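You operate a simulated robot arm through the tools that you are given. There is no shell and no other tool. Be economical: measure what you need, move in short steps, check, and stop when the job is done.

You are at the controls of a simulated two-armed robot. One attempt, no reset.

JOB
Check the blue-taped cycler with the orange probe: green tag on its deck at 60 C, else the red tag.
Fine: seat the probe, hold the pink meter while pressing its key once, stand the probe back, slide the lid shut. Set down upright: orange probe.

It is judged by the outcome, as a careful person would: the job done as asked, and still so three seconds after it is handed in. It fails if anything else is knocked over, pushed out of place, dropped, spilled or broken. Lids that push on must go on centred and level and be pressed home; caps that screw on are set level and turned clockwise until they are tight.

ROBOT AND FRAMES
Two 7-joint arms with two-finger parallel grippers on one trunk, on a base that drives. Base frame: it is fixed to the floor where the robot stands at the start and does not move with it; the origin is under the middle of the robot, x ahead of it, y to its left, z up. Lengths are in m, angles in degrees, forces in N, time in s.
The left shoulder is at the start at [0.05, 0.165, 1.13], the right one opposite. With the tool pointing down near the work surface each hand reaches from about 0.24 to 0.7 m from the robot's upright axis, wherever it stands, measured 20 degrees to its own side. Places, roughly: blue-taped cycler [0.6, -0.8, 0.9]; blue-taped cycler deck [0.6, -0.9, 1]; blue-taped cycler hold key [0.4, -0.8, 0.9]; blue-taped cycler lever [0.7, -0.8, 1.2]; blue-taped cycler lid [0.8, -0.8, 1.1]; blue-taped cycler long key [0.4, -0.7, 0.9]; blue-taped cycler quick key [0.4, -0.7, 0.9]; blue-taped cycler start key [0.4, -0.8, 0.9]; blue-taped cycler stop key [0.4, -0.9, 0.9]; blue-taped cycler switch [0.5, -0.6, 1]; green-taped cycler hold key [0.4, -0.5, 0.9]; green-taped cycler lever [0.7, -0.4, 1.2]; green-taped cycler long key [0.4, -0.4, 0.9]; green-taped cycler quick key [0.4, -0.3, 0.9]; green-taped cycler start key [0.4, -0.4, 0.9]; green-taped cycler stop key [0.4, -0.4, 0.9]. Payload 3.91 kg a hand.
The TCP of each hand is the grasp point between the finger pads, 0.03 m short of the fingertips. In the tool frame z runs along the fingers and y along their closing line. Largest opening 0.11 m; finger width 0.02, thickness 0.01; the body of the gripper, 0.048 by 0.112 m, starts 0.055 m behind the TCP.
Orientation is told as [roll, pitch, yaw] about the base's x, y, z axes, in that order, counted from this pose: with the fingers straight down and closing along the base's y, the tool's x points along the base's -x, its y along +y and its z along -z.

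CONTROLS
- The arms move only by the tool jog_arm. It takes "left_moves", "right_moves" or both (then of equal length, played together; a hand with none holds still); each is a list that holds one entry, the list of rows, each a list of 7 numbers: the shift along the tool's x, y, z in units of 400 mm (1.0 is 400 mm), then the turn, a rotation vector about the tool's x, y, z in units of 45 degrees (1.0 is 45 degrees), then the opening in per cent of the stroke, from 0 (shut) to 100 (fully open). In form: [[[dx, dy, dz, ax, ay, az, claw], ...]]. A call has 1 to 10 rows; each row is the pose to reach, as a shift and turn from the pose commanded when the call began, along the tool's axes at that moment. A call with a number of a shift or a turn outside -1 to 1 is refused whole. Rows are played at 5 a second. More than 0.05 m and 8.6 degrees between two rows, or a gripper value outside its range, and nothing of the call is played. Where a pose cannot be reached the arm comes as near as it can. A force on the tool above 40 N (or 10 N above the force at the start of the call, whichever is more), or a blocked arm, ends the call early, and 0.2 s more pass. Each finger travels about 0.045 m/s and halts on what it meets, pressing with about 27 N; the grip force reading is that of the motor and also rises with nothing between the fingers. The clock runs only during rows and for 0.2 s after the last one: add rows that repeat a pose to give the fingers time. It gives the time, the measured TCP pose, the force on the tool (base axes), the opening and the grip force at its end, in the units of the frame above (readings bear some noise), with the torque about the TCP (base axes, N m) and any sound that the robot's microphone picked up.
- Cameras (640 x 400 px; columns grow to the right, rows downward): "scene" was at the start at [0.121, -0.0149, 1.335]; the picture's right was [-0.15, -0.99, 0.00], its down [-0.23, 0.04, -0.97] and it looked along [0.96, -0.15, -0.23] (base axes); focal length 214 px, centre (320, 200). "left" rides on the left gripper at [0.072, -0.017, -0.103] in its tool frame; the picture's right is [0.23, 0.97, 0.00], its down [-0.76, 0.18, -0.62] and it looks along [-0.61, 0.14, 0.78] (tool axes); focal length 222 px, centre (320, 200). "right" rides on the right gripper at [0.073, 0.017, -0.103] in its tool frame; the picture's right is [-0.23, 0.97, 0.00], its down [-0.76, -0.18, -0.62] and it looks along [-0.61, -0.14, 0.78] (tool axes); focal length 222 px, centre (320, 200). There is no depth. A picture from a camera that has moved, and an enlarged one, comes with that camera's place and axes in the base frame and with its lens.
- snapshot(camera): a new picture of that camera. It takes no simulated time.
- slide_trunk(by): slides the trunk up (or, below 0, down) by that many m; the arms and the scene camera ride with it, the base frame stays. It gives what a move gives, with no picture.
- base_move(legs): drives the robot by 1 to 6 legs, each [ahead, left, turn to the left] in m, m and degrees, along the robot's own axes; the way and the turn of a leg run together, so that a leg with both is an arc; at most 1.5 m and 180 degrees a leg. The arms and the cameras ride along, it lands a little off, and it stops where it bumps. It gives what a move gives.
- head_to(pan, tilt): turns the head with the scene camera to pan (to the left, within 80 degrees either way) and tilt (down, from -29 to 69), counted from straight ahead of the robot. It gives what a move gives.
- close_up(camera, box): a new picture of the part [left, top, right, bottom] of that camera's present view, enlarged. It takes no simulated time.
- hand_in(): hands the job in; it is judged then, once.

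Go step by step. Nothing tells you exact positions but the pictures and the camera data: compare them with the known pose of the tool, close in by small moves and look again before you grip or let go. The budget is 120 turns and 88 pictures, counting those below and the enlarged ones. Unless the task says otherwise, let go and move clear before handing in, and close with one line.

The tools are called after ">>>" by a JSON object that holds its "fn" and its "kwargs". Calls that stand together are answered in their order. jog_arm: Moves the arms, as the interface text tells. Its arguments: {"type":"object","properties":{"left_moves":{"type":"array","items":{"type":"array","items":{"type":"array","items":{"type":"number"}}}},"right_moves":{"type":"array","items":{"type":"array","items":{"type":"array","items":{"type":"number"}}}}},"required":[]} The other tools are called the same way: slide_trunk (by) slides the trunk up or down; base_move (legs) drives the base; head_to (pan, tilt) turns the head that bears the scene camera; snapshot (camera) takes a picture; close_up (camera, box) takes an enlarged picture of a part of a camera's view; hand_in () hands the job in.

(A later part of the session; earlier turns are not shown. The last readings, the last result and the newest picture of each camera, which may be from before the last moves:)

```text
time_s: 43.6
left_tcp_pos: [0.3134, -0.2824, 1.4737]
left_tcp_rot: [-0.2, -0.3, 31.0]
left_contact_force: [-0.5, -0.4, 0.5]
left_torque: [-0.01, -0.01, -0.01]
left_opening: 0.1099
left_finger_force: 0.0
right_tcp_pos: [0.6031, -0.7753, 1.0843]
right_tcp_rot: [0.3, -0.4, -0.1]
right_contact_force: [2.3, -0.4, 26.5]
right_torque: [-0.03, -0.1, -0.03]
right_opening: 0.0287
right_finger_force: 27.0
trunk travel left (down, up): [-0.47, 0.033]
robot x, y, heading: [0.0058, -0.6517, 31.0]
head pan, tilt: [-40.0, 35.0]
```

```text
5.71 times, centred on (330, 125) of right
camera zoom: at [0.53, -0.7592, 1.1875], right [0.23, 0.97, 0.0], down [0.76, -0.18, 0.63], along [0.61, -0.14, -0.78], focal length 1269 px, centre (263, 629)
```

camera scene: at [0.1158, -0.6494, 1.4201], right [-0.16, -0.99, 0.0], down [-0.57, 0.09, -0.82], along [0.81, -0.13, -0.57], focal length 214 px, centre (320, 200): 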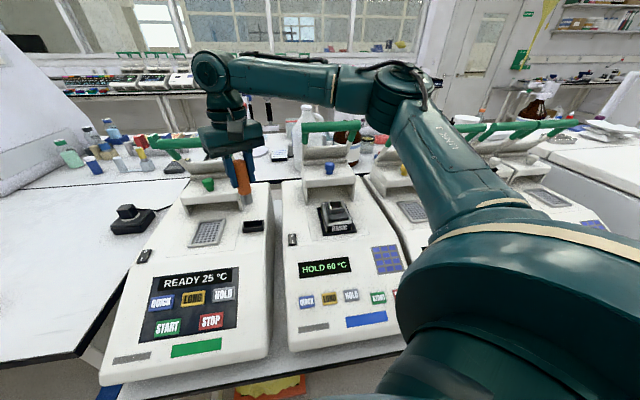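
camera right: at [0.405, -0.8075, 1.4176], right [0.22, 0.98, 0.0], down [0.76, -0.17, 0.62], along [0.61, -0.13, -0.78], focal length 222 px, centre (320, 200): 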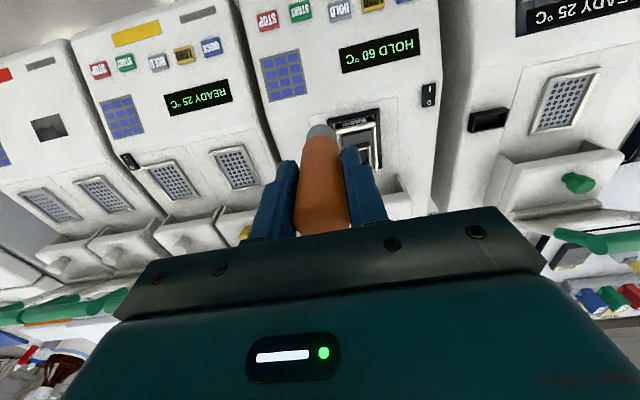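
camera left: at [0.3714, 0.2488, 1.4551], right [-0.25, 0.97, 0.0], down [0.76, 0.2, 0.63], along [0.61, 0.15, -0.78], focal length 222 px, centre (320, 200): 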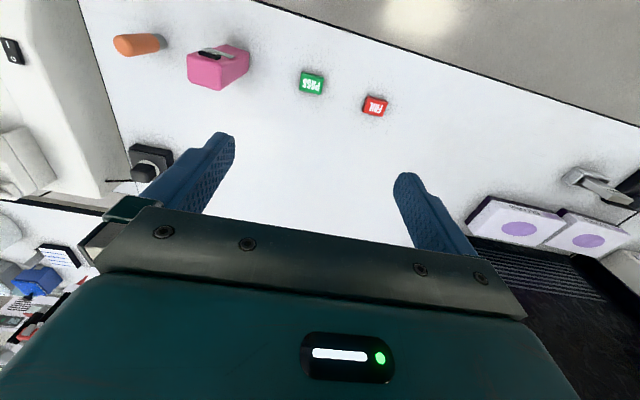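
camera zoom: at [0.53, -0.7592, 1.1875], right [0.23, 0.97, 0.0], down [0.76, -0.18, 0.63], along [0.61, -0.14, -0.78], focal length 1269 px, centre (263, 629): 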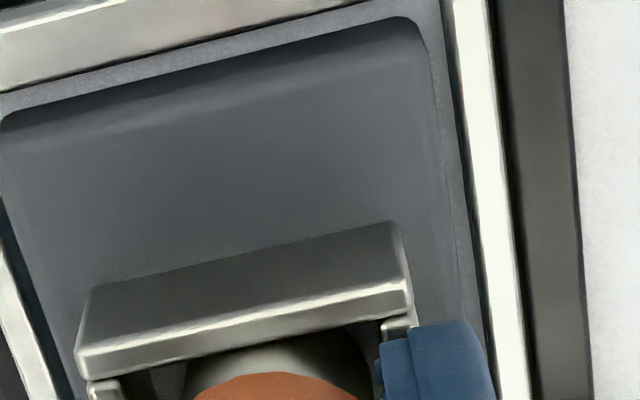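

The grip slid up the probe by some mm at 26 N, so the tip stands on the socket floor. I relieve the push, open, and rise clear.

>>> {"fn": "jog_arm", "kwargs": {"right_moves": [[[0, 0, -0.012, 0, 0, 0, 0], [0, 0, -0.012, 0, 0, 0, 30], [0, 0, -0.012, 0, 0, 0, 50], [0, 0, -0.012, 0, 0, 0, 60], [0, 0, -0.012, 0, 0, 0, 60], [0, 0, -0.012, 0, 0, 0, 60]]]}}

>>> {"fn": "close_up", "kwargs": {"camera": "scene", "box": [300, 135, 400, 215]}}

```text
time_s: 45.0
left_tcp_pos: [0.3173, -0.2835, 1.4743]
left_tcp_rot: [-0.1, -0.2, 31.2]
left_contact_force: [-0.2, 0.1, 0.3]
left_torque: [-0.01, -0.04, 0.04]
left_opening: 0.1098
left_finger_force: 0.1
right_tcp_pos: [0.6039, -0.7769, 1.0851]
right_tcp_rot: [0.1, 0.0, -0.1]
right_contact_force: [0.1, 1.2, 0.5]
right_torque: [-0.01, 0.01, -0.01]
right_opening: 0.0662
right_finger_force: 0.1
trunk travel left (down, up): [-0.47, 0.033]
robot x, y, heading: [0.0071, -0.6466, 30.8]
head pan, tilt: [-40.0, 35.0]
```

```text
5.00 times, centred on (350, 175) of scene
camera zoom: at [0.1157, -0.6495, 1.4201], right [-0.16, -0.99, 0.0], down [-0.57, 0.09, -0.82], along [0.81, -0.13, -0.57], focal length 1072 px, centre (170, 325)
```

zoom: 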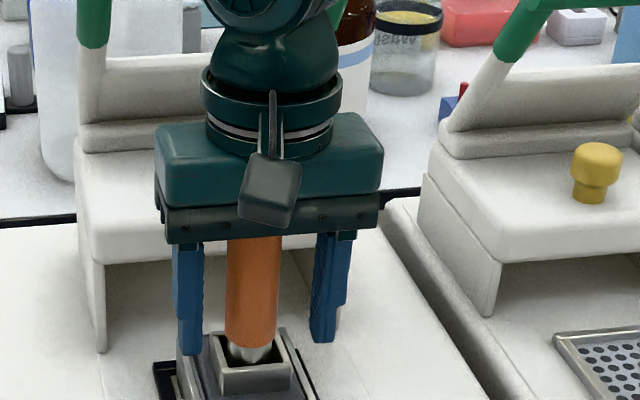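

Probe stands free in the socket. I lift the hand straight up and check.

>>> {"fn": "jog_arm", "kwargs": {"right_moves": [[[0, 0, -0.05, 0, 0, 0, 60], [0, 0, -0.15, 0, 0, 0, 60], [0, 0, -0.25, 0, 0, 0, 60], [0, 0, -0.31, 0, 0, 0, 60], [0.1, 0, -0.31, 0, 0, 0, 60], [0.2, 0, -0.31, 0, 0, 0, 60], [0.3, 0, -0.31, 0, 0, 0, 60]]]}}

>>> {"fn": "close_up", "kwargs": {"camera": "scene", "box": [280, 115, 420, 230]}}

>>> {"fn": "snapshot", "kwargs": {"camera": "right"}}

```text
time_s: 46.6
left_tcp_pos: [0.3156, -0.282, 1.4727]
left_tcp_rot: [0.0, -0.3, 31.2]
left_contact_force: [-0.6, -0.9, 0.1]
left_torque: [0.01, 0.0, 0.0]
left_opening: 0.1101
left_finger_force: 0.1
right_tcp_pos: [0.4822, -0.777, 1.211]
right_tcp_rot: [0.0, -0.1, -0.1]
right_contact_force: [-0.6, -0.3, -0.2]
right_torque: [0.01, -0.02, 0.01]
right_opening: 0.0662
right_finger_force: 0.0
trunk travel left (down, up): [-0.47, 0.033]
robot x, y, heading: [0.005, -0.6456, 30.9]
head pan, tilt: [-40.0, 35.0]
```

```text
3.48 times, centred on (350, 172) of scene
camera zoom: at [0.1148, -0.6498, 1.4203], right [-0.16, -0.99, 0.0], down [-0.57, 0.09, -0.82], along [0.81, -0.13, -0.57], focal length 746 px, centre (216, 296)
```

zoom: 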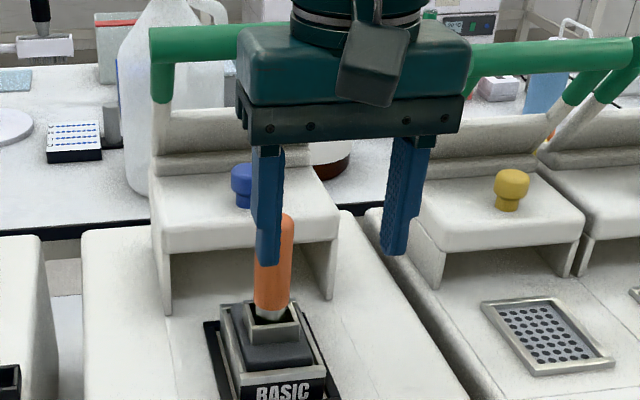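

```text
48 pictures are left
camera right: at [0.4097, -0.7608, 1.3157], right [0.23, 0.97, 0.0], down [0.76, -0.18, 0.62], along [0.61, -0.14, -0.78], focal length 222 px, centre (320, 200)
```

right: 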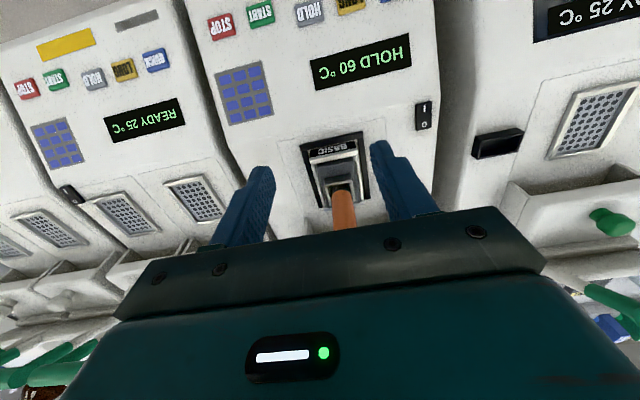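

The probe stands in the socket. Now I drive back to the meter, standing a bit further off so both hands can work on it.

>>> {"fn": "base_move", "kwargs": {"legs": [[0, 0, -30.9], [-0.14, 0.74, 0]]}}

>>> {"fn": "slide_trunk", "kwargs": {"by": -0.1}}

>>> {"fn": "head_to", "kwargs": {"pan": 0, "tilt": 35}}

>>> {"fn": "snapshot", "kwargs": {"camera": "scene"}}

>>> {"fn": "snapshot", "kwargs": {"camera": "left"}}

```text
time_s: 55.0
left_tcp_pos: [0.3176, 0.2492, 1.4738]
left_tcp_rot: [-0.1, -0.2, 0.8]
left_contact_force: [1.1, 0.8, -0.3]
left_torque: [-0.03, -0.01, -0.03]
left_opening: 0.1098
left_finger_force: 0.1
right_tcp_pos: [0.2124, -0.2609, 1.2113]
right_tcp_rot: [0.1, -0.1, -30.5]
right_contact_force: [0.0, -0.3, 1.1]
right_torque: [-0.01, 0.0, -0.01]
right_opening: 0.066
right_finger_force: 0.2
trunk travel left (down, up): [-0.47, 0.033]
robot x, y, heading: [-0.134, 0.0876, 0.7]
head pan, tilt: [-40.0, 35.0]
```

```text
time_s: 56.3
left_tcp_pos: [0.3182, 0.2505, 1.374]
left_tcp_rot: [-0.1, -0.2, 0.8]
left_contact_force: [0.2, -0.4, -0.6]
left_torque: [0.0, -0.03, -0.02]
left_opening: 0.1103
left_finger_force: 0.1
right_tcp_pos: [0.2138, -0.2609, 1.1101]
right_tcp_rot: [0.1, -0.1, -30.5]
right_contact_force: [0.6, 0.3, 0.7]
right_torque: [0.01, -0.01, 0.0]
right_opening: 0.0659
right_finger_force: 0.1
trunk travel left (down, up): [-0.37, 0.133]
robot x, y, heading: [-0.1401, 0.0888, 0.9]
head pan, tilt: [-40.0, 35.0]
```

```text
time_s: 57.4
left_tcp_pos: [0.3176, 0.2501, 1.3737]
left_tcp_rot: [-0.1, -0.2, 0.8]
left_contact_force: [0.2, 0.1, 0.5]
left_torque: [-0.01, 0.01, -0.01]
left_opening: 0.11
left_finger_force: 0.0
right_tcp_pos: [0.2133, -0.261, 1.1111]
right_tcp_rot: [0.1, -0.1, -30.4]
right_contact_force: [0.5, 0.4, -0.1]
right_torque: [-0.02, -0.01, 0.0]
right_opening: 0.0661
right_finger_force: 0.0
trunk travel left (down, up): [-0.37, 0.133]
robot x, y, heading: [-0.1364, 0.0881, 0.6]
head pan, tilt: [0.0, 35.0]
```

```text
47 pictures are left
camera scene: at [-0.0198, 0.0903, 1.3202], right [0.01, -1.0, 0.0], down [-0.57, -0.01, -0.82], along [0.82, 0.01, -0.57], focal length 214 px, centre (320, 200)
```

scene: 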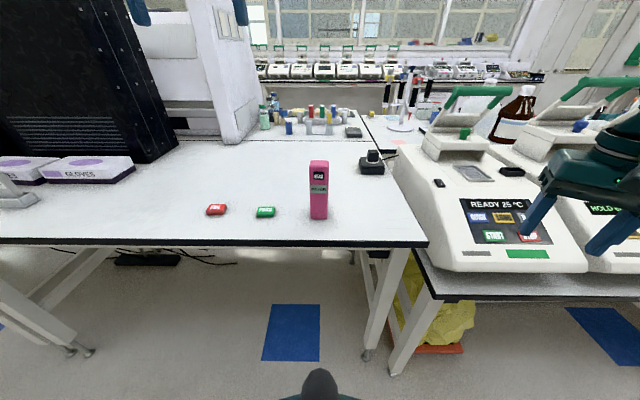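

```text
46 pictures are left
camera left: at [0.2447, 0.2315, 1.4751], right [-0.24, 0.97, 0.0], down [0.76, 0.19, 0.63], along [0.61, 0.15, -0.78], focal length 222 px, centre (320, 200)
```

left: 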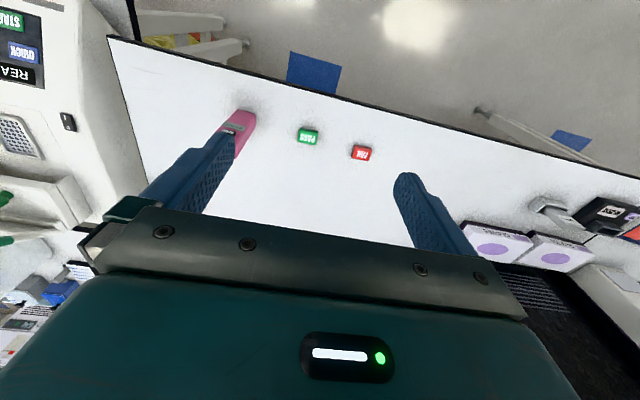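

Meter front face is at x ≈ 0.459, y ≈ 0.097, key at z ≈ 1.058. I bring the left hand above the meter.

>>> {"fn": "jog_arm", "kwargs": {"left_moves": [[[-0.06, -0.056, 0.07, 0, 0, 0, 100], [-0.12, -0.111, 0.14, 0, 0, 0, 100], [-0.18, -0.167, 0.21, 0, 0, 0, 100], [-0.24, -0.222, 0.28, 0, 0, 0, 100], [-0.3, -0.278, 0.35, 0, 0, 0, 100], [-0.36, -0.333, 0.42, 0, 0, 0, 100], [-0.4175, -0.3885, 0.485, 0, 0, 0, 100], [-0.4175, -0.3885, 0.485, 0, 0, 0, 100]]]}}

>>> {"fn": "snapshot", "kwargs": {"camera": "left"}}

>>> {"fn": "close_up", "kwargs": {"camera": "scene", "box": [240, 110, 400, 230]}}

```text
time_s: 59.2
left_tcp_pos: [0.4386, 0.0993, 1.1733]
left_tcp_rot: [-0.2, -0.2, 0.8]
left_contact_force: [-0.9, 0.1, 0.5]
left_torque: [-0.06, 0.0, -0.01]
left_opening: 0.1101
left_finger_force: 0.0
left hand out of reach, approached as far as the arm can: row 5, 6, 7, 8
right_tcp_pos: [0.2133, -0.2609, 1.1105]
right_tcp_rot: [0.1, -0.2, -30.5]
right_contact_force: [0.3, -0.8, 0.4]
right_torque: [-0.01, -0.05, 0.01]
right_opening: 0.066
right_finger_force: 0.1
trunk travel left (down, up): [-0.37, 0.133]
robot x, y, heading: [-0.1381, 0.0901, 0.6]
head pan, tilt: [0.0, 35.0]
```

```text
45 pictures are left
camera left: at [0.3659, 0.0809, 1.2753], right [-0.24, 0.97, 0.0], down [0.76, 0.19, 0.63], along [0.61, 0.15, -0.78], focal length 222 px, centre (320, 200)
```

left: 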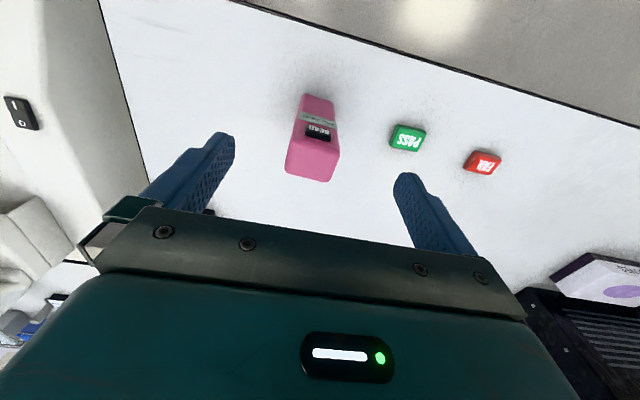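

```text
3.33 times, centred on (320, 170) of scene
camera zoom: at [-0.0203, 0.0909, 1.3202], right [0.01, -1.0, 0.0], down [-0.57, -0.01, -0.82], along [0.82, 0.01, -0.57], focal length 715 px, centre (320, 300)
```

zoom: 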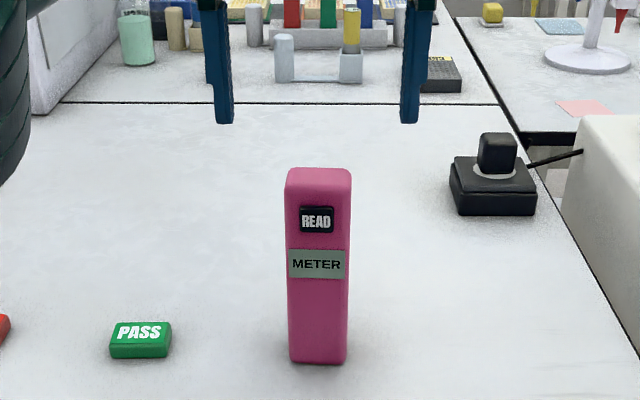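

The left arm is about 5 cm short; I drive 8 cm forward.

>>> {"fn": "base_move", "kwargs": {"legs": [[0.08, 0, 0]]}}

>>> {"fn": "snapshot", "kwargs": {"camera": "left"}}

```text
time_s: 60.3
left_tcp_pos: [0.5207, 0.1015, 1.1737]
left_tcp_rot: [-0.1, -0.2, 0.9]
left_contact_force: [0.7, -0.4, 0.3]
left_torque: [-0.01, 0.03, -0.02]
left_opening: 0.11
left_finger_force: 0.1
right_tcp_pos: [0.2964, -0.2601, 1.1114]
right_tcp_rot: [0.0, 0.1, -30.1]
right_contact_force: [0.4, 0.3, 0.3]
right_torque: [0.04, 0.05, -0.01]
right_opening: 0.0664
right_finger_force: 0.1
trunk travel left (down, up): [-0.37, 0.133]
robot x, y, heading: [-0.0549, 0.0914, 0.9]
head pan, tilt: [0.0, 35.0]
```

```text
43 pictures are left
camera left: at [0.4478, 0.0825, 1.2749], right [-0.24, 0.97, 0.0], down [0.76, 0.19, 0.62], along [0.61, 0.15, -0.78], focal length 222 px, centre (320, 200)
```

left: 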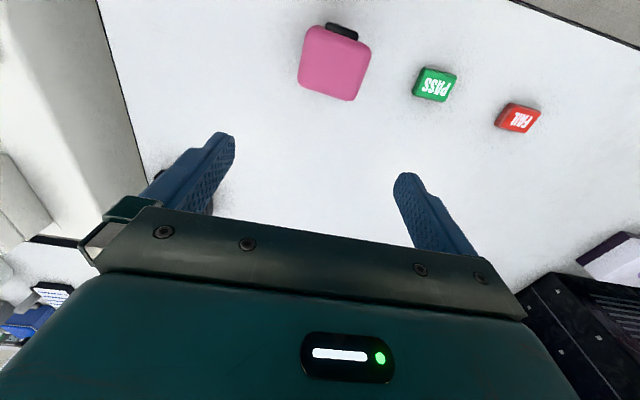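

Meter top is centred at about (0.472, 0.099). I line the left hand up over it, lower to z 1.045 and check before closing.

>>> {"fn": "jog_arm", "kwargs": {"left_moves": [[[0.057, -0.002, 0, 0, 0, 0, 100], [0.114, -0.0045, 0, 0, 0, 0, 100], [0.114, -0.0045, 0.08, 0, 0, 0, 100], [0.114, -0.0045, 0.16, 0, 0, 0, 100], [0.114, -0.0045, 0.24, 0, 0, 0, 100], [0.114, -0.0045, 0.3217, 0, 0, 0, 100], [0.114, -0.0045, 0.3217, 0, 0, 0, 100]]]}}

>>> {"fn": "close_up", "kwargs": {"camera": "scene", "box": [240, 110, 400, 230]}}

>>> {"fn": "snapshot", "kwargs": {"camera": "left"}}

```text
time_s: 61.9
left_tcp_pos: [0.4747, 0.0989, 1.045]
left_tcp_rot: [0.0, -0.1, 1.0]
left_contact_force: [0.8, -0.6, 0.1]
left_torque: [-0.01, -0.03, 0.0]
left_opening: 0.1101
left_finger_force: 0.0
right_tcp_pos: [0.2937, -0.26, 1.1105]
right_tcp_rot: [0.2, -0.1, -30.2]
right_contact_force: [-0.2, -0.1, -0.8]
right_torque: [-0.01, 0.0, -0.02]
right_opening: 0.0659
right_finger_force: 0.1
trunk travel left (down, up): [-0.37, 0.133]
robot x, y, heading: [-0.0571, 0.0899, 0.5]
head pan, tilt: [0.0, 35.0]
```

```text
3.33 times, centred on (320, 170) of scene
camera zoom: at [0.0608, 0.0916, 1.3202], right [0.01, -1.0, 0.0], down [-0.57, -0.01, -0.82], along [0.82, 0.01, -0.57], focal length 715 px, centre (320, 300)
```

zoom: 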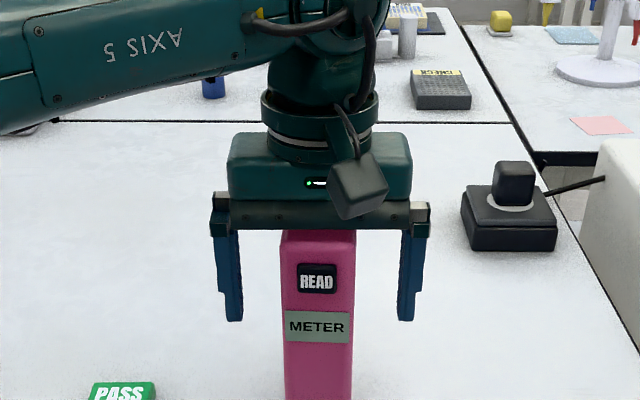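

```text
41 pictures are left
camera left: at [0.4024, 0.0796, 1.146], right [-0.24, 0.97, 0.0], down [0.76, 0.19, 0.63], along [0.61, 0.15, -0.78], focal length 222 px, centre (320, 200)
```

left: 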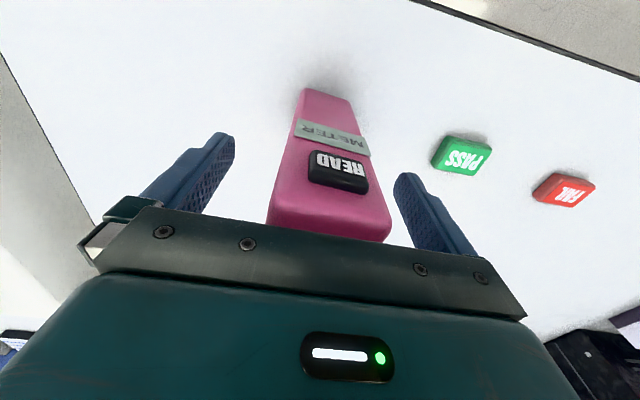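

The meter is centred between the left fingers; key at about (0.445, 0.098, 1.068). I close the left hand on it while the right hand, shut, swings toward a forward-pointing pose well clear.

>>> {"fn": "jog_arm", "kwargs": {"left_moves": [[[0, 0, 0, 0, 0, 0, 40], [0, 0, 0, 0, 0, 0, 20], [0, 0, 0, 0, 0, 0, 0], [0, 0, 0, 0, 0, 0, 0], [0, 0, 0, 0, 0, 0, 0], [0, 0, 0, 0, 0, 0, 0], [0, 0, 0, 0, 0, 0, 0], [0, 0, 0, 0, 0, 0, 0], [0, 0, 0, 0, 0, 0, 0], [0, 0, 0, 0, 0, 0, 0]]], "right_moves": [[[0.019, 0.035, -0.0075, -0.039, -0.095, -0.095, 0], [0.038, 0.071, -0.015, -0.078, -0.189, -0.189, 0], [0.056, 0.106, -0.0225, -0.118, -0.284, -0.284, 0], [0.075, 0.141, -0.03, -0.157, -0.379, -0.379, 0], [0.094, 0.177, -0.0375, -0.196, -0.474, -0.474, 0], [0.113, 0.212, -0.045, -0.235, -0.568, -0.568, 0], [0.132, 0.247, -0.0525, -0.274, -0.663, -0.663, 0], [0.15, 0.282, -0.06, -0.314, -0.758, -0.758, 0], [0.169, 0.318, -0.0675, -0.353, -0.852, -0.852, 0], [0.188, 0.353, -0.075, -0.392, -0.947, -0.947, 0]]]}}

>>> {"fn": "snapshot", "kwargs": {"camera": "scene"}}

```text
time_s: 64.1
left_tcp_pos: [0.4738, 0.0975, 1.045]
left_tcp_rot: [-0.1, -0.2, 0.9]
left_contact_force: [-0.2, 1.3, 2.0]
left_torque: [0.21, 0.0, -0.08]
left_opening: 0.0507
left_finger_force: 27.1
right_tcp_pos: [0.3121, -0.0991, 1.1491]
right_tcp_rot: [0.1, -45.0, 14.8]
right_contact_force: [0.2, -0.8, -0.5]
right_torque: [0.01, 0.03, 0.01]
right_opening: 0.0001
right_finger_force: 26.9
right hand out of reach, approached as far as the arm can: row 9, 10
trunk travel left (down, up): [-0.37, 0.133]
robot x, y, heading: [-0.056, 0.0883, 0.7]
head pan, tilt: [0.0, 35.0]
```

```text
40 pictures are left
camera scene: at [0.0608, 0.0918, 1.3202], right [0.01, -1.0, 0.0], down [-0.57, -0.01, -0.82], along [0.82, 0.01, -0.57], focal length 214 px, centre (320, 200)
```

scene: 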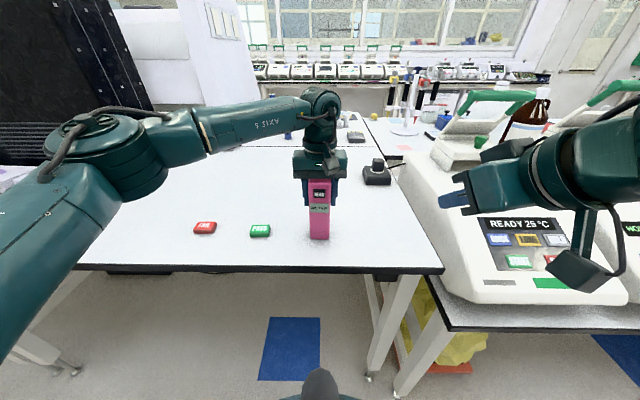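

The meter is held (0.051 m). I turn the right hand on to horizontal and bring its shut fingertips 4.5 cm from the key.

>>> {"fn": "jog_arm", "kwargs": {"right_moves": [[[-0.005, 0.032, 0.034, -0.053, -0.098, -0.022, 0], [-0.011, 0.063, 0.068, -0.105, -0.197, -0.044, 0], [-0.016, 0.095, 0.102, -0.158, -0.295, -0.065, 0], [-0.022, 0.127, 0.136, -0.211, -0.394, -0.087, 0], [-0.027, 0.159, 0.17, -0.264, -0.492, -0.109, 0], [-0.032, 0.19, 0.204, -0.316, -0.59, -0.131, 0], [-0.038, 0.222, 0.238, -0.369, -0.689, -0.153, 0], [-0.043, 0.254, 0.272, -0.422, -0.787, -0.174, 0], [-0.049, 0.285, 0.306, -0.474, -0.886, -0.196, 0], [-0.054, 0.317, 0.34, -0.527, -0.984, -0.218, 0]]]}}

>>> {"fn": "close_up", "kwargs": {"camera": "scene", "box": [220, 110, 460, 290]}}

```text
time_s: 66.3
left_tcp_pos: [0.4747, 0.0984, 1.045]
left_tcp_rot: [-0.1, -0.2, 0.9]
left_contact_force: [0.8, -0.1, 1.8]
left_torque: [0.04, 0.02, -0.01]
left_opening: 0.0504
left_finger_force: 27.4
right_tcp_pos: [0.3901, 0.0514, 1.0685]
right_tcp_rot: [160.7, -89.8, -120.9]
right_contact_force: [0.4, -0.7, 1.0]
right_torque: [-0.01, 0.01, 0.01]
right_opening: 0.0
right_finger_force: 27.3
right hand out of reach, approached as far as the arm can: row 1, 2, 3, 4, 5, 6, 7
trunk travel left (down, up): [-0.37, 0.133]
robot x, y, heading: [-0.0578, 0.0882, 0.9]
head pan, tilt: [0.0, 35.0]
```

```text
2.22 times, centred on (340, 200) of scene
camera zoom: at [0.0608, 0.0918, 1.3202], right [0.01, -1.0, 0.0], down [-0.57, -0.01, -0.82], along [0.82, 0.01, -0.57], focal length 477 px, centre (276, 200)
```

zoom: 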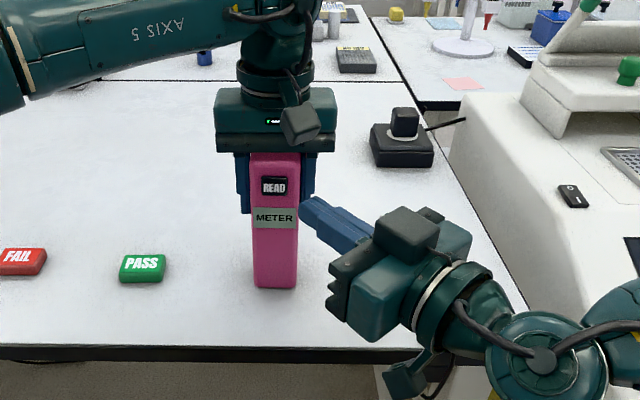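

The fingertip is level with the key. I advance slowly along the finger direction until just about contact.

>>> {"fn": "jog_arm", "kwargs": {"right_moves": [[[0, 0.005, 0.04, 0, 0, 0, 0], [0, 0.01, 0.07, 0, 0, 0, 0], [0, 0.01, 0.085, 0, 0, 0, 0], [0, 0.01, 0.095, 0, 0, 0, 0], [0, 0.01, 0.1, 0, 0, 0, 0]]]}}

>>> {"fn": "close_up", "kwargs": {"camera": "scene", "box": [290, 160, 350, 210]}}

```text
time_s: 67.5
left_tcp_pos: [0.4748, 0.0979, 1.0446]
left_tcp_rot: [-0.1, -0.4, 0.9]
left_contact_force: [-0.3, -0.6, 1.6]
left_torque: [0.04, -0.02, 0.02]
left_opening: 0.0505
left_finger_force: 26.8
right_tcp_pos: [0.4159, 0.0743, 1.072]
right_tcp_rot: [-172.2, -89.9, -148.0]
right_contact_force: [0.3, -0.2, -0.1]
right_torque: [0.0, 0.0, 0.02]
right_opening: 0.0
right_finger_force: 27.1
right hand out of reach, approached as far as the arm can: row 3, 4, 5
trunk travel left (down, up): [-0.37, 0.133]
robot x, y, heading: [-0.0566, 0.0893, 1.0]
head pan, tilt: [0.0, 35.0]
```

```text
8.00 times, centred on (320, 185) of scene
camera zoom: at [0.0607, 0.0916, 1.3202], right [0.01, -1.0, 0.0], down [-0.57, -0.01, -0.82], along [0.82, 0.01, -0.57], focal length 1716 px, centre (320, 320)
```

zoom: 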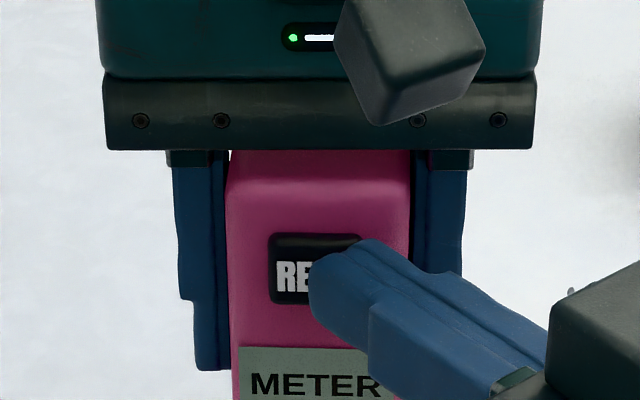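

The tip is within a few mm of the key, but the arm is near its limit in this direction. I try pushing straight ahead instead.

>>> {"fn": "jog_arm", "kwargs": {"right_moves": [[[0, -0.006, 0.008, 0, 0, 0, 0], [0, -0.012, 0.015, 0, 0, 0, 0], [0, -0.016, 0.02, 0, 0, 0, 0]]]}}

```text
time_s: 68.3
left_tcp_pos: [0.4759, 0.0991, 1.0451]
left_tcp_rot: [-0.1, -0.4, 1.0]
left_contact_force: [11.9, -0.2, 1.2]
left_torque: [0.04, 0.47, 0.2]
left_opening: 0.0495
left_finger_force: 27.1
right_tcp_pos: [0.4244, 0.0744, 1.0719]
right_tcp_rot: [48.4, -90.0, -8.4]
right_contact_force: [-12.7, 0.1, 0.5]
right_torque: [0.01, 0.0, 0.16]
right_opening: 0.0
right_finger_force: 27.1
trunk travel left (down, up): [-0.37, 0.133]
robot x, y, heading: [-0.0544, 0.0945, 0.7]
head pan, tilt: [0.0, 35.0]
heard: click
```

A click: the key went in. I back the finger off straight and read the meter.

>>> {"fn": "jog_arm", "kwargs": {"right_moves": [[[0, 0.012, -0.015, 0, 0, 0, 0], [0, 0.02, -0.06, 0, 0, 0, 0], [0, 0.0, -0.14, 0, 0, 0, 0]]]}}

>>> {"fn": "close_up", "kwargs": {"camera": "scene", "box": [290, 165, 350, 215]}}

```text
time_s: 69.1
left_tcp_pos: [0.475, 0.0985, 1.045]
left_tcp_rot: [0.0, -0.1, 1.0]
left_contact_force: [-0.7, -0.9, 3.7]
left_torque: [-0.03, 0.03, 0.05]
left_opening: 0.05
left_finger_force: 27.1
right_tcp_pos: [0.3826, 0.0391, 1.0702]
right_tcp_rot: [-176.0, -89.8, -144.2]
right_contact_force: [-0.5, 0.6, -0.1]
right_torque: [0.02, -0.01, -0.01]
right_opening: 0.0
right_finger_force: 27.1
trunk travel left (down, up): [-0.37, 0.133]
robot x, y, heading: [-0.0557, 0.0872, 0.6]
head pan, tilt: [0.0, 35.0]
```

```text
8.00 times, centred on (320, 190) of scene
camera zoom: at [0.0605, 0.0911, 1.3202], right [0.01, -1.0, 0.0], down [-0.57, -0.01, -0.82], along [0.82, 0.01, -0.57], focal length 1716 px, centre (320, 280)
```

zoom: 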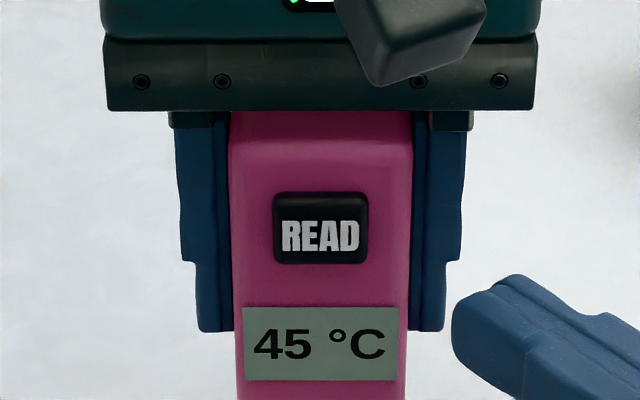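

The meter reads 45 °C, so the red FAIL tag it is. I release the meter, lift the left hand straight up, and take the right hand back.

>>> {"fn": "jog_arm", "kwargs": {"left_moves": [[[0, 0, 0, 0, 0, 0, 60], [0, 0, 0, 0, 0, 0, 90], [0, 0, 0, 0, 0, 0, 100], [0, 0, 0, 0, 0, 0, 100], [0, 0, -0.06, 0, 0, 0, 100], [0, 0, -0.13, 0, 0, 0, 100], [0, 0, -0.2, 0, 0, 0, 100], [0, 0, -0.27, 0, 0, 0, 100], [0, 0, -0.34, 0, 0, 0, 100], [0, 0, -0.4, 0, 0, 0, 100]]], "right_moves": [[[-0.02, -0.015, -0.036, 0.053, 0.098, 0.022, 0], [-0.04, -0.031, -0.072, 0.105, 0.197, 0.044, 0], [-0.059, -0.046, -0.108, 0.158, 0.295, 0.065, 0], [-0.079, -0.061, -0.144, 0.211, 0.394, 0.087, 0], [-0.099, -0.077, -0.18, 0.264, 0.492, 0.109, 0], [-0.119, -0.092, -0.215, 0.316, 0.59, 0.131, 0], [-0.138, -0.107, -0.251, 0.369, 0.689, 0.153, 0], [-0.158, -0.122, -0.287, 0.422, 0.787, 0.174, 0], [-0.178, -0.138, -0.323, 0.474, 0.886, 0.196, 0], [-0.1975, -0.153, -0.359, 0.527, 0.984, 0.218, 0]]]}}

>>> {"fn": "snapshot", "kwargs": {"camera": "scene"}}

```text
time_s: 71.3
left_tcp_pos: [0.4738, 0.0958, 1.2049]
left_tcp_rot: [0.0, -0.2, 0.9]
left_contact_force: [-0.3, -0.6, 0.0]
left_torque: [0.03, 0.03, -0.04]
left_opening: 0.1098
left_finger_force: 0.1
right_tcp_pos: [0.3097, -0.1012, 1.1505]
right_tcp_rot: [0.0, -45.0, 14.8]
right_contact_force: [-0.6, -0.5, -0.5]
right_torque: [0.04, -0.04, -0.01]
right_opening: 0.0
right_finger_force: 26.6
right hand out of reach, approached as far as the arm can: row 3, 4, 5, 6, 7, 8, 9
trunk travel left (down, up): [-0.37, 0.133]
robot x, y, heading: [-0.0599, 0.09, 0.9]
head pan, tilt: [0.0, 35.0]
```

```text
36 pictures are left
camera scene: at [0.0604, 0.091, 1.3202], right [0.01, -1.0, 0.0], down [-0.57, -0.01, -0.82], along [0.82, 0.01, -0.57], focal length 214 px, centre (320, 200)
```

scene: 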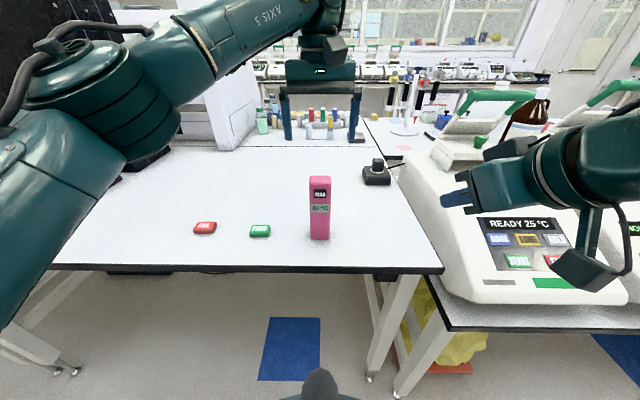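

Display still shows 45 °C and the meter stands. The left hand can reach the red tag at about (0.486, 0.406) from here, so I take it there while the right hand folds back to pointing down.

>>> {"fn": "jog_arm", "kwargs": {"left_moves": [[[-0.004, 0.078, 0.02, 0, 0, 0, 100], [-0.008, 0.155, 0.04, 0, 0, 0, 100], [-0.012, 0.233, 0.06, 0, 0, 0, 100], [-0.017, 0.31, 0.08, 0, 0, 0, 100], [-0.021, 0.388, 0.11, 0, 0, 0, 100], [-0.025, 0.465, 0.14, 0, 0, 0, 100], [-0.03, 0.543, 0.17, 0, 0, 0, 100], [-0.034, 0.62, 0.2, 0, 0, 0, 100], [-0.038, 0.698, 0.23, 0, 0, 0, 100], [-0.042, 0.775, 0.2625, 0, 0, 0, 100]]], "right_moves": [[[-0.001, -0.024, -0.01, 0.039, 0.095, 0.095, 60], [-0.002, -0.048, -0.02, 0.078, 0.189, 0.189, 60], [-0.002, -0.073, -0.029, 0.118, 0.284, 0.284, 60], [-0.003, -0.097, -0.039, 0.157, 0.379, 0.379, 60], [-0.004, -0.121, -0.049, 0.196, 0.474, 0.474, 60], [-0.005, -0.145, -0.059, 0.235, 0.568, 0.568, 60], [-0.006, -0.169, -0.069, 0.274, 0.663, 0.663, 60], [-0.006, -0.194, -0.078, 0.314, 0.758, 0.758, 60], [-0.007, -0.218, -0.088, 0.353, 0.852, 0.852, 60], [-0.008, -0.242, -0.098, 0.392, 0.947, 0.947, 60]]]}}

>>> {"fn": "snapshot", "kwargs": {"camera": "left"}}

```text
time_s: 73.5
left_tcp_pos: [0.4856, 0.4084, 1.0979]
left_tcp_rot: [-0.1, -0.1, 0.8]
left_contact_force: [0.3, -0.7, 0.0]
left_torque: [0.01, 0.03, -0.02]
left_opening: 0.1101
left_finger_force: 0.1
right_tcp_pos: [0.3111, -0.2003, 1.1789]
right_tcp_rot: [0.0, 0.0, -30.3]
right_contact_force: [0.2, 0.8, 0.1]
right_torque: [-0.02, 0.02, 0.0]
right_opening: 0.066
right_finger_force: 0.0
trunk travel left (down, up): [-0.37, 0.133]
robot x, y, heading: [-0.0568, 0.0912, 0.7]
head pan, tilt: [0.0, 35.0]
```

```text
35 pictures are left
camera left: at [0.4136, 0.3896, 1.1996], right [-0.24, 0.97, 0.0], down [0.76, 0.19, 0.63], along [0.61, 0.15, -0.78], focal length 222 px, centre (320, 200)
```

left: 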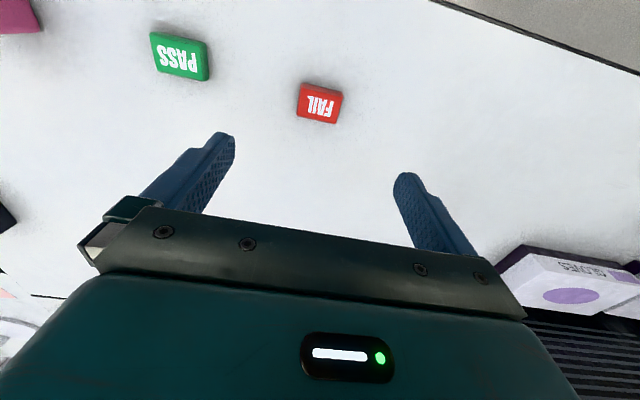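

The tag is under the hand at (0.482, 0.407). I lower over it.

>>> {"fn": "jog_arm", "kwargs": {"left_moves": [[[0.01, 0, 0.07, 0, 0, 0, 75], [0.01, 0, 0.14, 0, 0, 0, 75], [0.01, 0, 0.21, 0, 0, 0, 75], [0.01, 0, 0.28, 0, 0, 0, 75], [0.01, 0, 0.33, 0, 0, 0, 75], [0.01, 0, 0.3575, 0, 0, 0, 75], [0.01, 0, 0.3575, 0, 0, 0, 75]]]}}

>>> {"fn": "snapshot", "kwargs": {"camera": "left"}}

>>> {"fn": "close_up", "kwargs": {"camera": "scene", "box": [160, 180, 260, 260]}}

```text
time_s: 75.1
left_tcp_pos: [0.4831, 0.4086, 0.9561]
left_tcp_rot: [-0.1, -0.1, 0.9]
left_contact_force: [-0.3, -0.4, 0.5]
left_torque: [-0.02, -0.04, 0.0]
left_opening: 0.0825
left_finger_force: 0.0
right_tcp_pos: [0.3101, -0.2003, 1.1788]
right_tcp_rot: [0.0, -0.1, -30.1]
right_contact_force: [-0.4, 0.0, -0.2]
right_torque: [-0.01, 0.04, 0.03]
right_opening: 0.0663
right_finger_force: 0.1
trunk travel left (down, up): [-0.37, 0.133]
robot x, y, heading: [-0.0568, 0.0903, 0.7]
head pan, tilt: [0.0, 35.0]
```

```text
34 pictures are left
camera left: at [0.4107, 0.3895, 1.0579], right [-0.24, 0.97, 0.0], down [0.76, 0.19, 0.63], along [0.61, 0.15, -0.78], focal length 222 px, centre (320, 200)
```

left: 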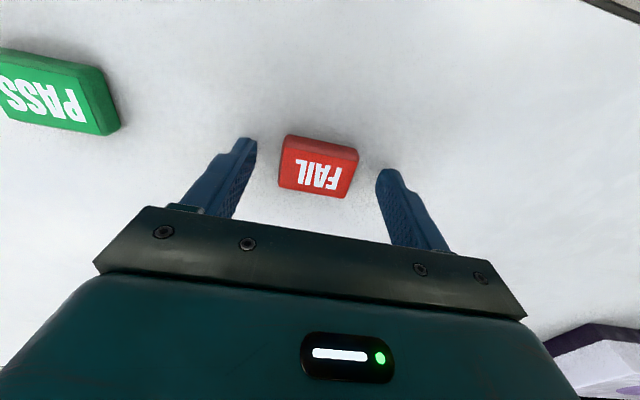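

```text
5.00 times, centred on (210, 220) of scene
camera zoom: at [0.0609, 0.0916, 1.3202], right [0.01, -1.0, 0.0], down [-0.57, -0.01, -0.82], along [0.82, 0.01, -0.57], focal length 1072 px, centre (870, 100)
```

zoom: 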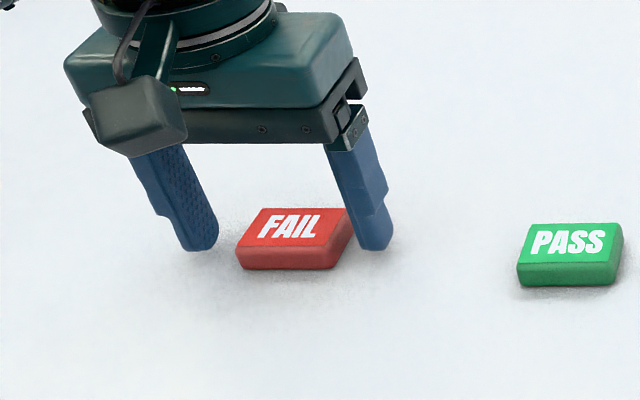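

The tag lies between the fingers. I close and lift.

>>> {"fn": "jog_arm", "kwargs": {"left_moves": [[[0, 0, 0.004, 0, 0, 0, 30], [0, 0, 0.004, 0, 0, 0, 0], [0, 0, 0.004, 0, 0, 0, 0], [0, 0, 0.004, 0, 0, 0, 0], [0, 0, 0.004, 0, 0, 0, 0], [0, 0, -0.05, 0, 0, 0, 0], [0, 0, -0.15, 0, 0, 0, 0], [0, 0, -0.25, 0, 0, 0, 0], [0, 0, -0.35, 0, 0, 0, 0], [0, 0, -0.45, 0, 0, 0, 0]]]}}

>>> {"fn": "snapshot", "kwargs": {"camera": "left"}}

```text
time_s: 77.3
left_tcp_pos: [0.4827, 0.4087, 1.1387]
left_tcp_rot: [-0.2, -0.2, 0.9]
left_contact_force: [-0.6, -0.3, -0.2]
left_torque: [0.03, 0.02, 0.0]
left_opening: 0.0489
left_finger_force: 26.9
right_tcp_pos: [0.3106, -0.2021, 1.1792]
right_tcp_rot: [0.1, -0.1, -30.2]
right_contact_force: [0.9, -0.9, -0.3]
right_torque: [-0.02, -0.02, 0.01]
right_opening: 0.066
right_finger_force: 0.0
trunk travel left (down, up): [-0.37, 0.133]
robot x, y, heading: [-0.0544, 0.091, 0.7]
head pan, tilt: [0.0, 35.0]
```

```text
32 pictures are left
camera left: at [0.4094, 0.3909, 1.2401], right [-0.24, 0.97, 0.0], down [0.76, 0.19, 0.63], along [0.61, 0.15, -0.78], focal length 222 px, centre (320, 200)
```

left: 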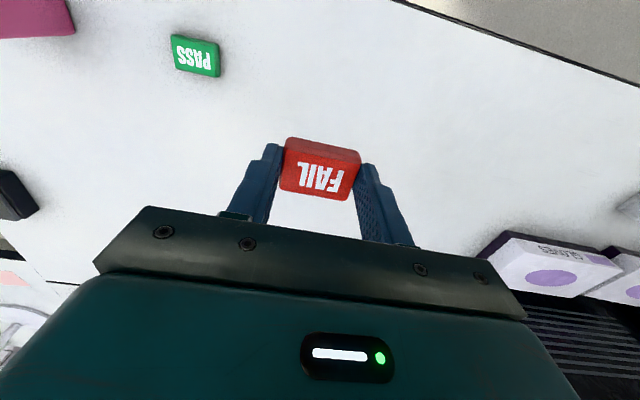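

The tag is held flat. I pull the left hand in, raise the trunk, and drive to the blue cycler, ending turned right so the left shoulder is forward.

>>> {"fn": "jog_arm", "kwargs": {"left_moves": [[[0.1, 0, 0, 0, 0, 0, 0], [0.2, 0, 0, 0, 0, 0, 0], [0.3, 0, 0, 0, 0, 0, 0], [0.36, 0, 0, 0, 0, 0, 0]]]}}

>>> {"fn": "slide_trunk", "kwargs": {"by": 0.12}}

>>> {"fn": "base_move", "kwargs": {"legs": [[0.055, -1.02, 0], [0, 0, -31]]}}

>>> {"fn": "head_to", "kwargs": {"pan": 40, "tilt": 35}}

>>> {"fn": "snapshot", "kwargs": {"camera": "scene"}}

>>> {"fn": "snapshot", "kwargs": {"camera": "left"}}

```text
time_s: 78.3
left_tcp_pos: [0.3371, 0.4068, 1.1376]
left_tcp_rot: [-0.1, -0.2, 0.8]
left_contact_force: [0.5, 0.1, -0.8]
left_torque: [0.01, -0.01, -0.01]
left_opening: 0.0487
left_finger_force: 26.7
right_tcp_pos: [0.3101, -0.1996, 1.1795]
right_tcp_rot: [0.1, -0.1, -30.2]
right_contact_force: [1.3, 0.0, -0.4]
right_torque: [0.02, 0.01, 0.03]
right_opening: 0.0662
right_finger_force: 0.2
trunk travel left (down, up): [-0.37, 0.133]
robot x, y, heading: [-0.0583, 0.0891, 0.7]
head pan, tilt: [0.0, 35.0]
```

```text
time_s: 79.8
left_tcp_pos: [0.336, 0.4072, 1.257]
left_tcp_rot: [-0.1, -0.2, 0.8]
left_contact_force: [0.1, 0.4, -0.6]
left_torque: [-0.01, -0.02, 0.0]
left_opening: 0.0489
left_finger_force: 27.2
right_tcp_pos: [0.3103, -0.2003, 1.2986]
right_tcp_rot: [0.1, 0.1, -30.2]
right_contact_force: [0.0, -0.7, 0.2]
right_torque: [0.01, -0.02, -0.03]
right_opening: 0.0661
right_finger_force: 0.1
trunk travel left (down, up): [-0.49, 0.013]
robot x, y, heading: [-0.0558, 0.09, 0.8]
head pan, tilt: [0.0, 35.0]
```

```text
time_s: 90.5
left_tcp_pos: [0.5075, -0.8656, 1.2569]
left_tcp_rot: [-0.2, -0.2, -31.1]
left_contact_force: [0.8, 0.6, -1.1]
left_torque: [-0.01, -0.01, -0.01]
left_opening: 0.0487
left_finger_force: 27.2
right_tcp_pos: [0.1636, -1.3664, 1.3009]
right_tcp_rot: [0.1, 0.0, -62.2]
right_contact_force: [0.0, 0.3, 0.2]
right_torque: [0.03, 0.0, -0.01]
right_opening: 0.066
right_finger_force: 0.0
trunk travel left (down, up): [-0.49, 0.013]
robot x, y, heading: [0.0074, -0.9237, -31.1]
head pan, tilt: [0.0, 35.0]
```

```text
time_s: 91.6
left_tcp_pos: [0.5077, -0.8653, 1.2584]
left_tcp_rot: [-0.1, -0.2, -31.1]
left_contact_force: [-0.6, -0.4, 0.0]
left_torque: [0.01, 0.01, -0.02]
left_opening: 0.0487
left_finger_force: 27.0
right_tcp_pos: [0.1642, -1.3654, 1.3002]
right_tcp_rot: [0.2, 0.0, -62.2]
right_contact_force: [-0.3, -0.2, -0.2]
right_torque: [-0.03, -0.01, -0.02]
right_opening: 0.0659
right_finger_force: 0.1
trunk travel left (down, up): [-0.49, 0.013]
robot x, y, heading: [0.0096, -0.9251, -31.2]
head pan, tilt: [40.0, 35.0]
```

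```text
31 pictures are left
camera scene: at [0.1183, -0.9274, 1.4402], right [0.15, -0.99, 0.0], down [-0.57, -0.09, -0.82], along [0.81, 0.13, -0.57], focal length 214 px, centre (320, 200)
```

scene: 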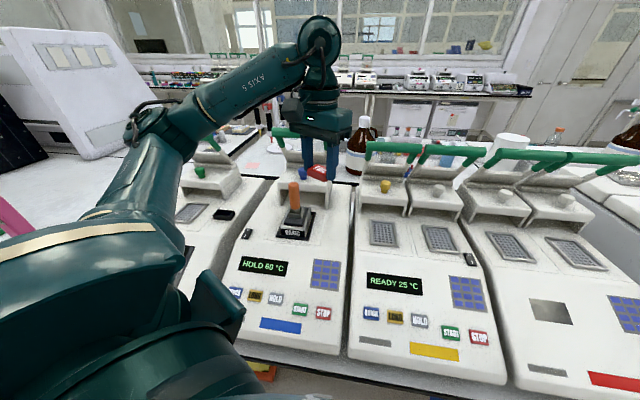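

```text
30 pictures are left
camera left: at [0.4364, -0.8426, 1.3583], right [0.31, 0.95, 0.0], down [0.74, -0.24, 0.63], along [0.59, -0.19, -0.78], focal length 222 px, centre (320, 200)
```

left: 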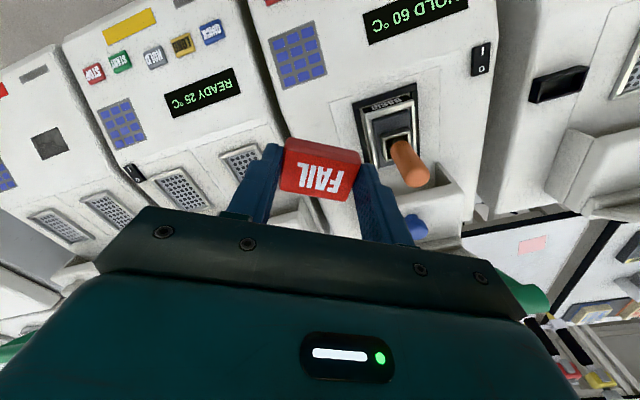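

The free deck strip right of the lid's track is around y -0.865 to -0.93. I bring the tag above (0.60, -0.897), turned square, and look.

>>> {"fn": "jog_arm", "kwargs": {"left_moves": [[[-0.03, 0.006, 0.05, 0, 0, -0.086, 0], [-0.06, 0.013, 0.105, 0, 0, -0.173, 0], [-0.09, 0.019, 0.158, 0, 0, -0.259, 0], [-0.119, 0.026, 0.21, 0, 0, -0.346, 0], [-0.149, 0.032, 0.263, 0, 0, -0.432, 0], [-0.179, 0.039, 0.315, 0, 0, -0.518, 0], [-0.209, 0.045, 0.368, 0, 0, -0.605, 0], [-0.2385, 0.0515, 0.42, 0, 0, -0.691, 0], [-0.2385, 0.0515, 0.42, 0, 0, -0.691, 0]]]}}

>>> {"fn": "close_up", "kwargs": {"camera": "scene", "box": [250, 140, 390, 260]}}

>>> {"fn": "snapshot", "kwargs": {"camera": "left"}}

```text
time_s: 93.6
left_tcp_pos: [0.5996, -0.8957, 1.0904]
left_tcp_rot: [-0.2, -0.1, 0.2]
left_contact_force: [-0.2, 0.5, -0.5]
left_torque: [0.0, 0.01, 0.02]
left_opening: 0.0485
left_finger_force: 27.1
right_tcp_pos: [0.1627, -1.3659, 1.3001]
right_tcp_rot: [0.2, -0.2, -62.3]
right_contact_force: [0.2, 0.0, -0.5]
right_torque: [0.0, 0.0, -0.02]
right_opening: 0.0661
right_finger_force: 0.1
trunk travel left (down, up): [-0.49, 0.013]
robot x, y, heading: [0.0113, -0.9287, -31.3]
head pan, tilt: [40.0, 35.0]
```

```text
3.33 times, centred on (320, 200) of scene
camera zoom: at [0.118, -0.9272, 1.4402], right [0.16, -0.99, 0.0], down [-0.57, -0.09, -0.82], along [0.81, 0.13, -0.57], focal length 715 px, centre (320, 200)
```

zoom: 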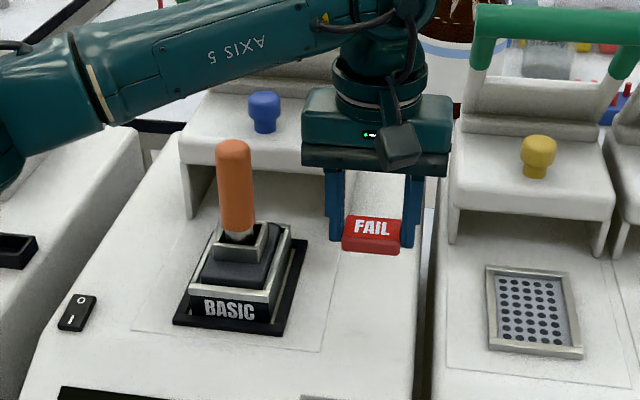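

```text
28 pictures are left
camera left: at [0.5272, -0.913, 1.1918], right [-0.23, 0.97, 0.0], down [0.76, 0.18, 0.62], along [0.61, 0.14, -0.78], focal length 222 px, centre (320, 200)
```

left: 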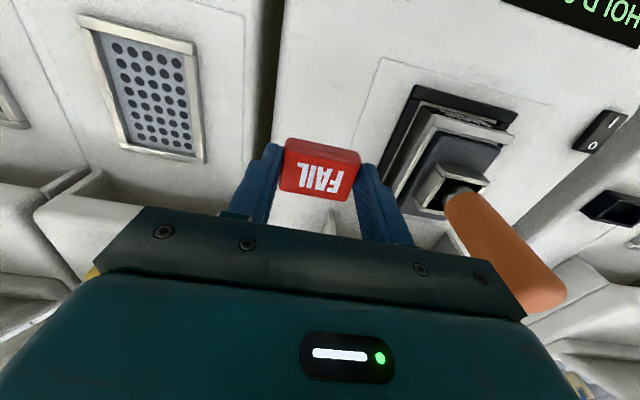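

The strip is y -0.86 to -0.94; I shift to its middle (-0.90) and lower toward the deck.

>>> {"fn": "jog_arm", "kwargs": {"left_moves": [[[0, -0.005, 0.05, 0, 0, 0, 0], [0, -0.011, 0.09, 0, 0, 0, 0], [0, -0.011, 0.12, 0, 0, 0, 0], [0, -0.011, 0.14, 0, 0, 0, 0], [0, -0.011, 0.14, 0, 0, 0, 0]]]}}

>>> {"fn": "close_up", "kwargs": {"camera": "scene", "box": [290, 170, 370, 230]}}

```text
time_s: 94.8
left_tcp_pos: [0.6002, -0.9018, 1.0331]
left_tcp_rot: [-0.2, -0.1, 0.1]
left_contact_force: [0.5, 0.1, -0.1]
left_torque: [0.02, 0.04, 0.01]
left_opening: 0.0488
left_finger_force: 27.2
right_tcp_pos: [0.163, -1.3657, 1.2987]
right_tcp_rot: [0.1, -0.1, -62.2]
right_contact_force: [0.0, 1.7, -0.5]
right_torque: [0.02, 0.02, 0.04]
right_opening: 0.0661
right_finger_force: 0.1
trunk travel left (down, up): [-0.49, 0.013]
robot x, y, heading: [0.006, -0.9217, -31.2]
head pan, tilt: [40.0, 35.0]
```

```text
6.67 times, centred on (330, 200) of scene
camera zoom: at [0.1182, -0.9272, 1.4402], right [0.16, -0.99, 0.0], down [-0.57, -0.09, -0.82], along [0.81, 0.13, -0.57], focal length 1430 px, centre (253, 200)
```

zoom: 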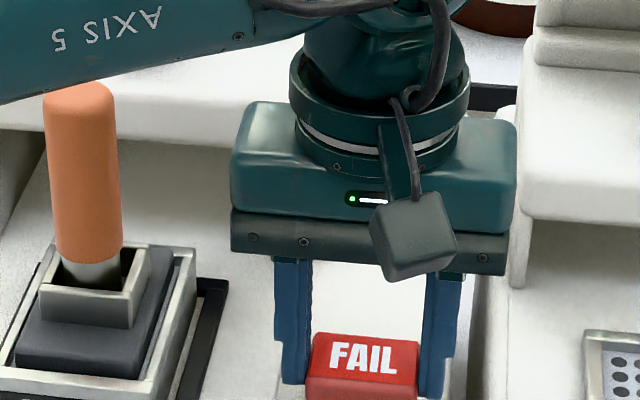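

No contact yet. I keep lowering in small steps.

>>> {"fn": "jog_arm", "kwargs": {"left_moves": [[[0, 0, 0.01, 0, 0, 0, 0], [0, 0, 0.015, 0, 0, 0, 0], [0, 0, 0.02, 0, 0, 0, 0], [0, 0, 0.02, 0, 0, 0, 0]]]}}

```text
time_s: 95.8
left_tcp_pos: [0.6009, -0.9019, 1.0256]
left_tcp_rot: [-0.3, -0.1, 0.2]
left_contact_force: [-0.7, 0.7, -0.1]
left_torque: [0.0, 0.01, 0.02]
left_opening: 0.0488
left_finger_force: 26.8
right_tcp_pos: [0.1648, -1.3668, 1.299]
right_tcp_rot: [0.1, -0.1, -62.3]
right_contact_force: [-0.3, 0.9, 0.5]
right_torque: [0.01, 0.0, 0.01]
right_opening: 0.066
right_finger_force: 0.0
trunk travel left (down, up): [-0.49, 0.013]
robot x, y, heading: [0.0077, -0.9262, -31.0]
head pan, tilt: [40.0, 35.0]
```

>>> {"fn": "jog_arm", "kwargs": {"left_moves": [[[0, 0, 0.008, 0, 0, 0, 0], [0, 0, 0.014, 0, 0, 0, 0], [0, 0, 0.02, 0, 0, 0, 0], [0, 0, 0.02, 0, 0, 0, 0]]]}}

>>> {"fn": "close_up", "kwargs": {"camera": "scene", "box": [290, 180, 370, 240]}}

```text
time_s: 96.8
left_tcp_pos: [0.5997, -0.9018, 1.0192]
left_tcp_rot: [-0.3, -0.4, 0.2]
left_contact_force: [1.9, 1.3, 14.7]
left_torque: [0.27, 0.01, 0.01]
left_opening: 0.0485
left_finger_force: 27.0
right_tcp_pos: [0.1624, -1.3653, 1.2996]
right_tcp_rot: [0.2, 0.0, -62.2]
right_contact_force: [0.0, -0.1, 0.7]
right_torque: [0.0, -0.02, -0.03]
right_opening: 0.066
right_finger_force: 0.0
trunk travel left (down, up): [-0.49, 0.013]
robot x, y, heading: [0.0033, -0.9242, -31.0]
head pan, tilt: [40.0, 35.0]
```

```text
6.67 times, centred on (330, 210) of scene
camera zoom: at [0.1167, -0.9272, 1.4405], right [0.16, -0.99, 0.0], down [-0.57, -0.09, -0.82], along [0.81, 0.13, -0.57], focal length 1430 px, centre (253, 133)
```

zoom: 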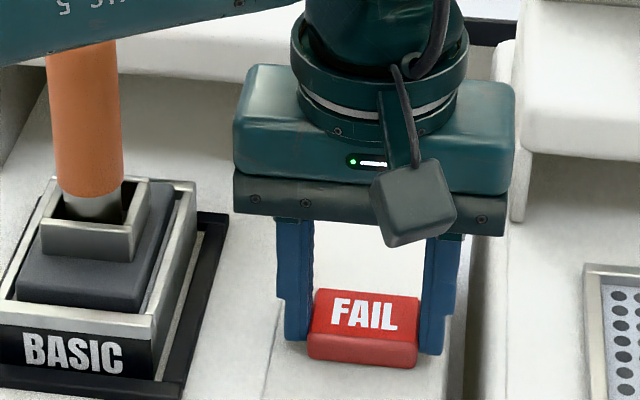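

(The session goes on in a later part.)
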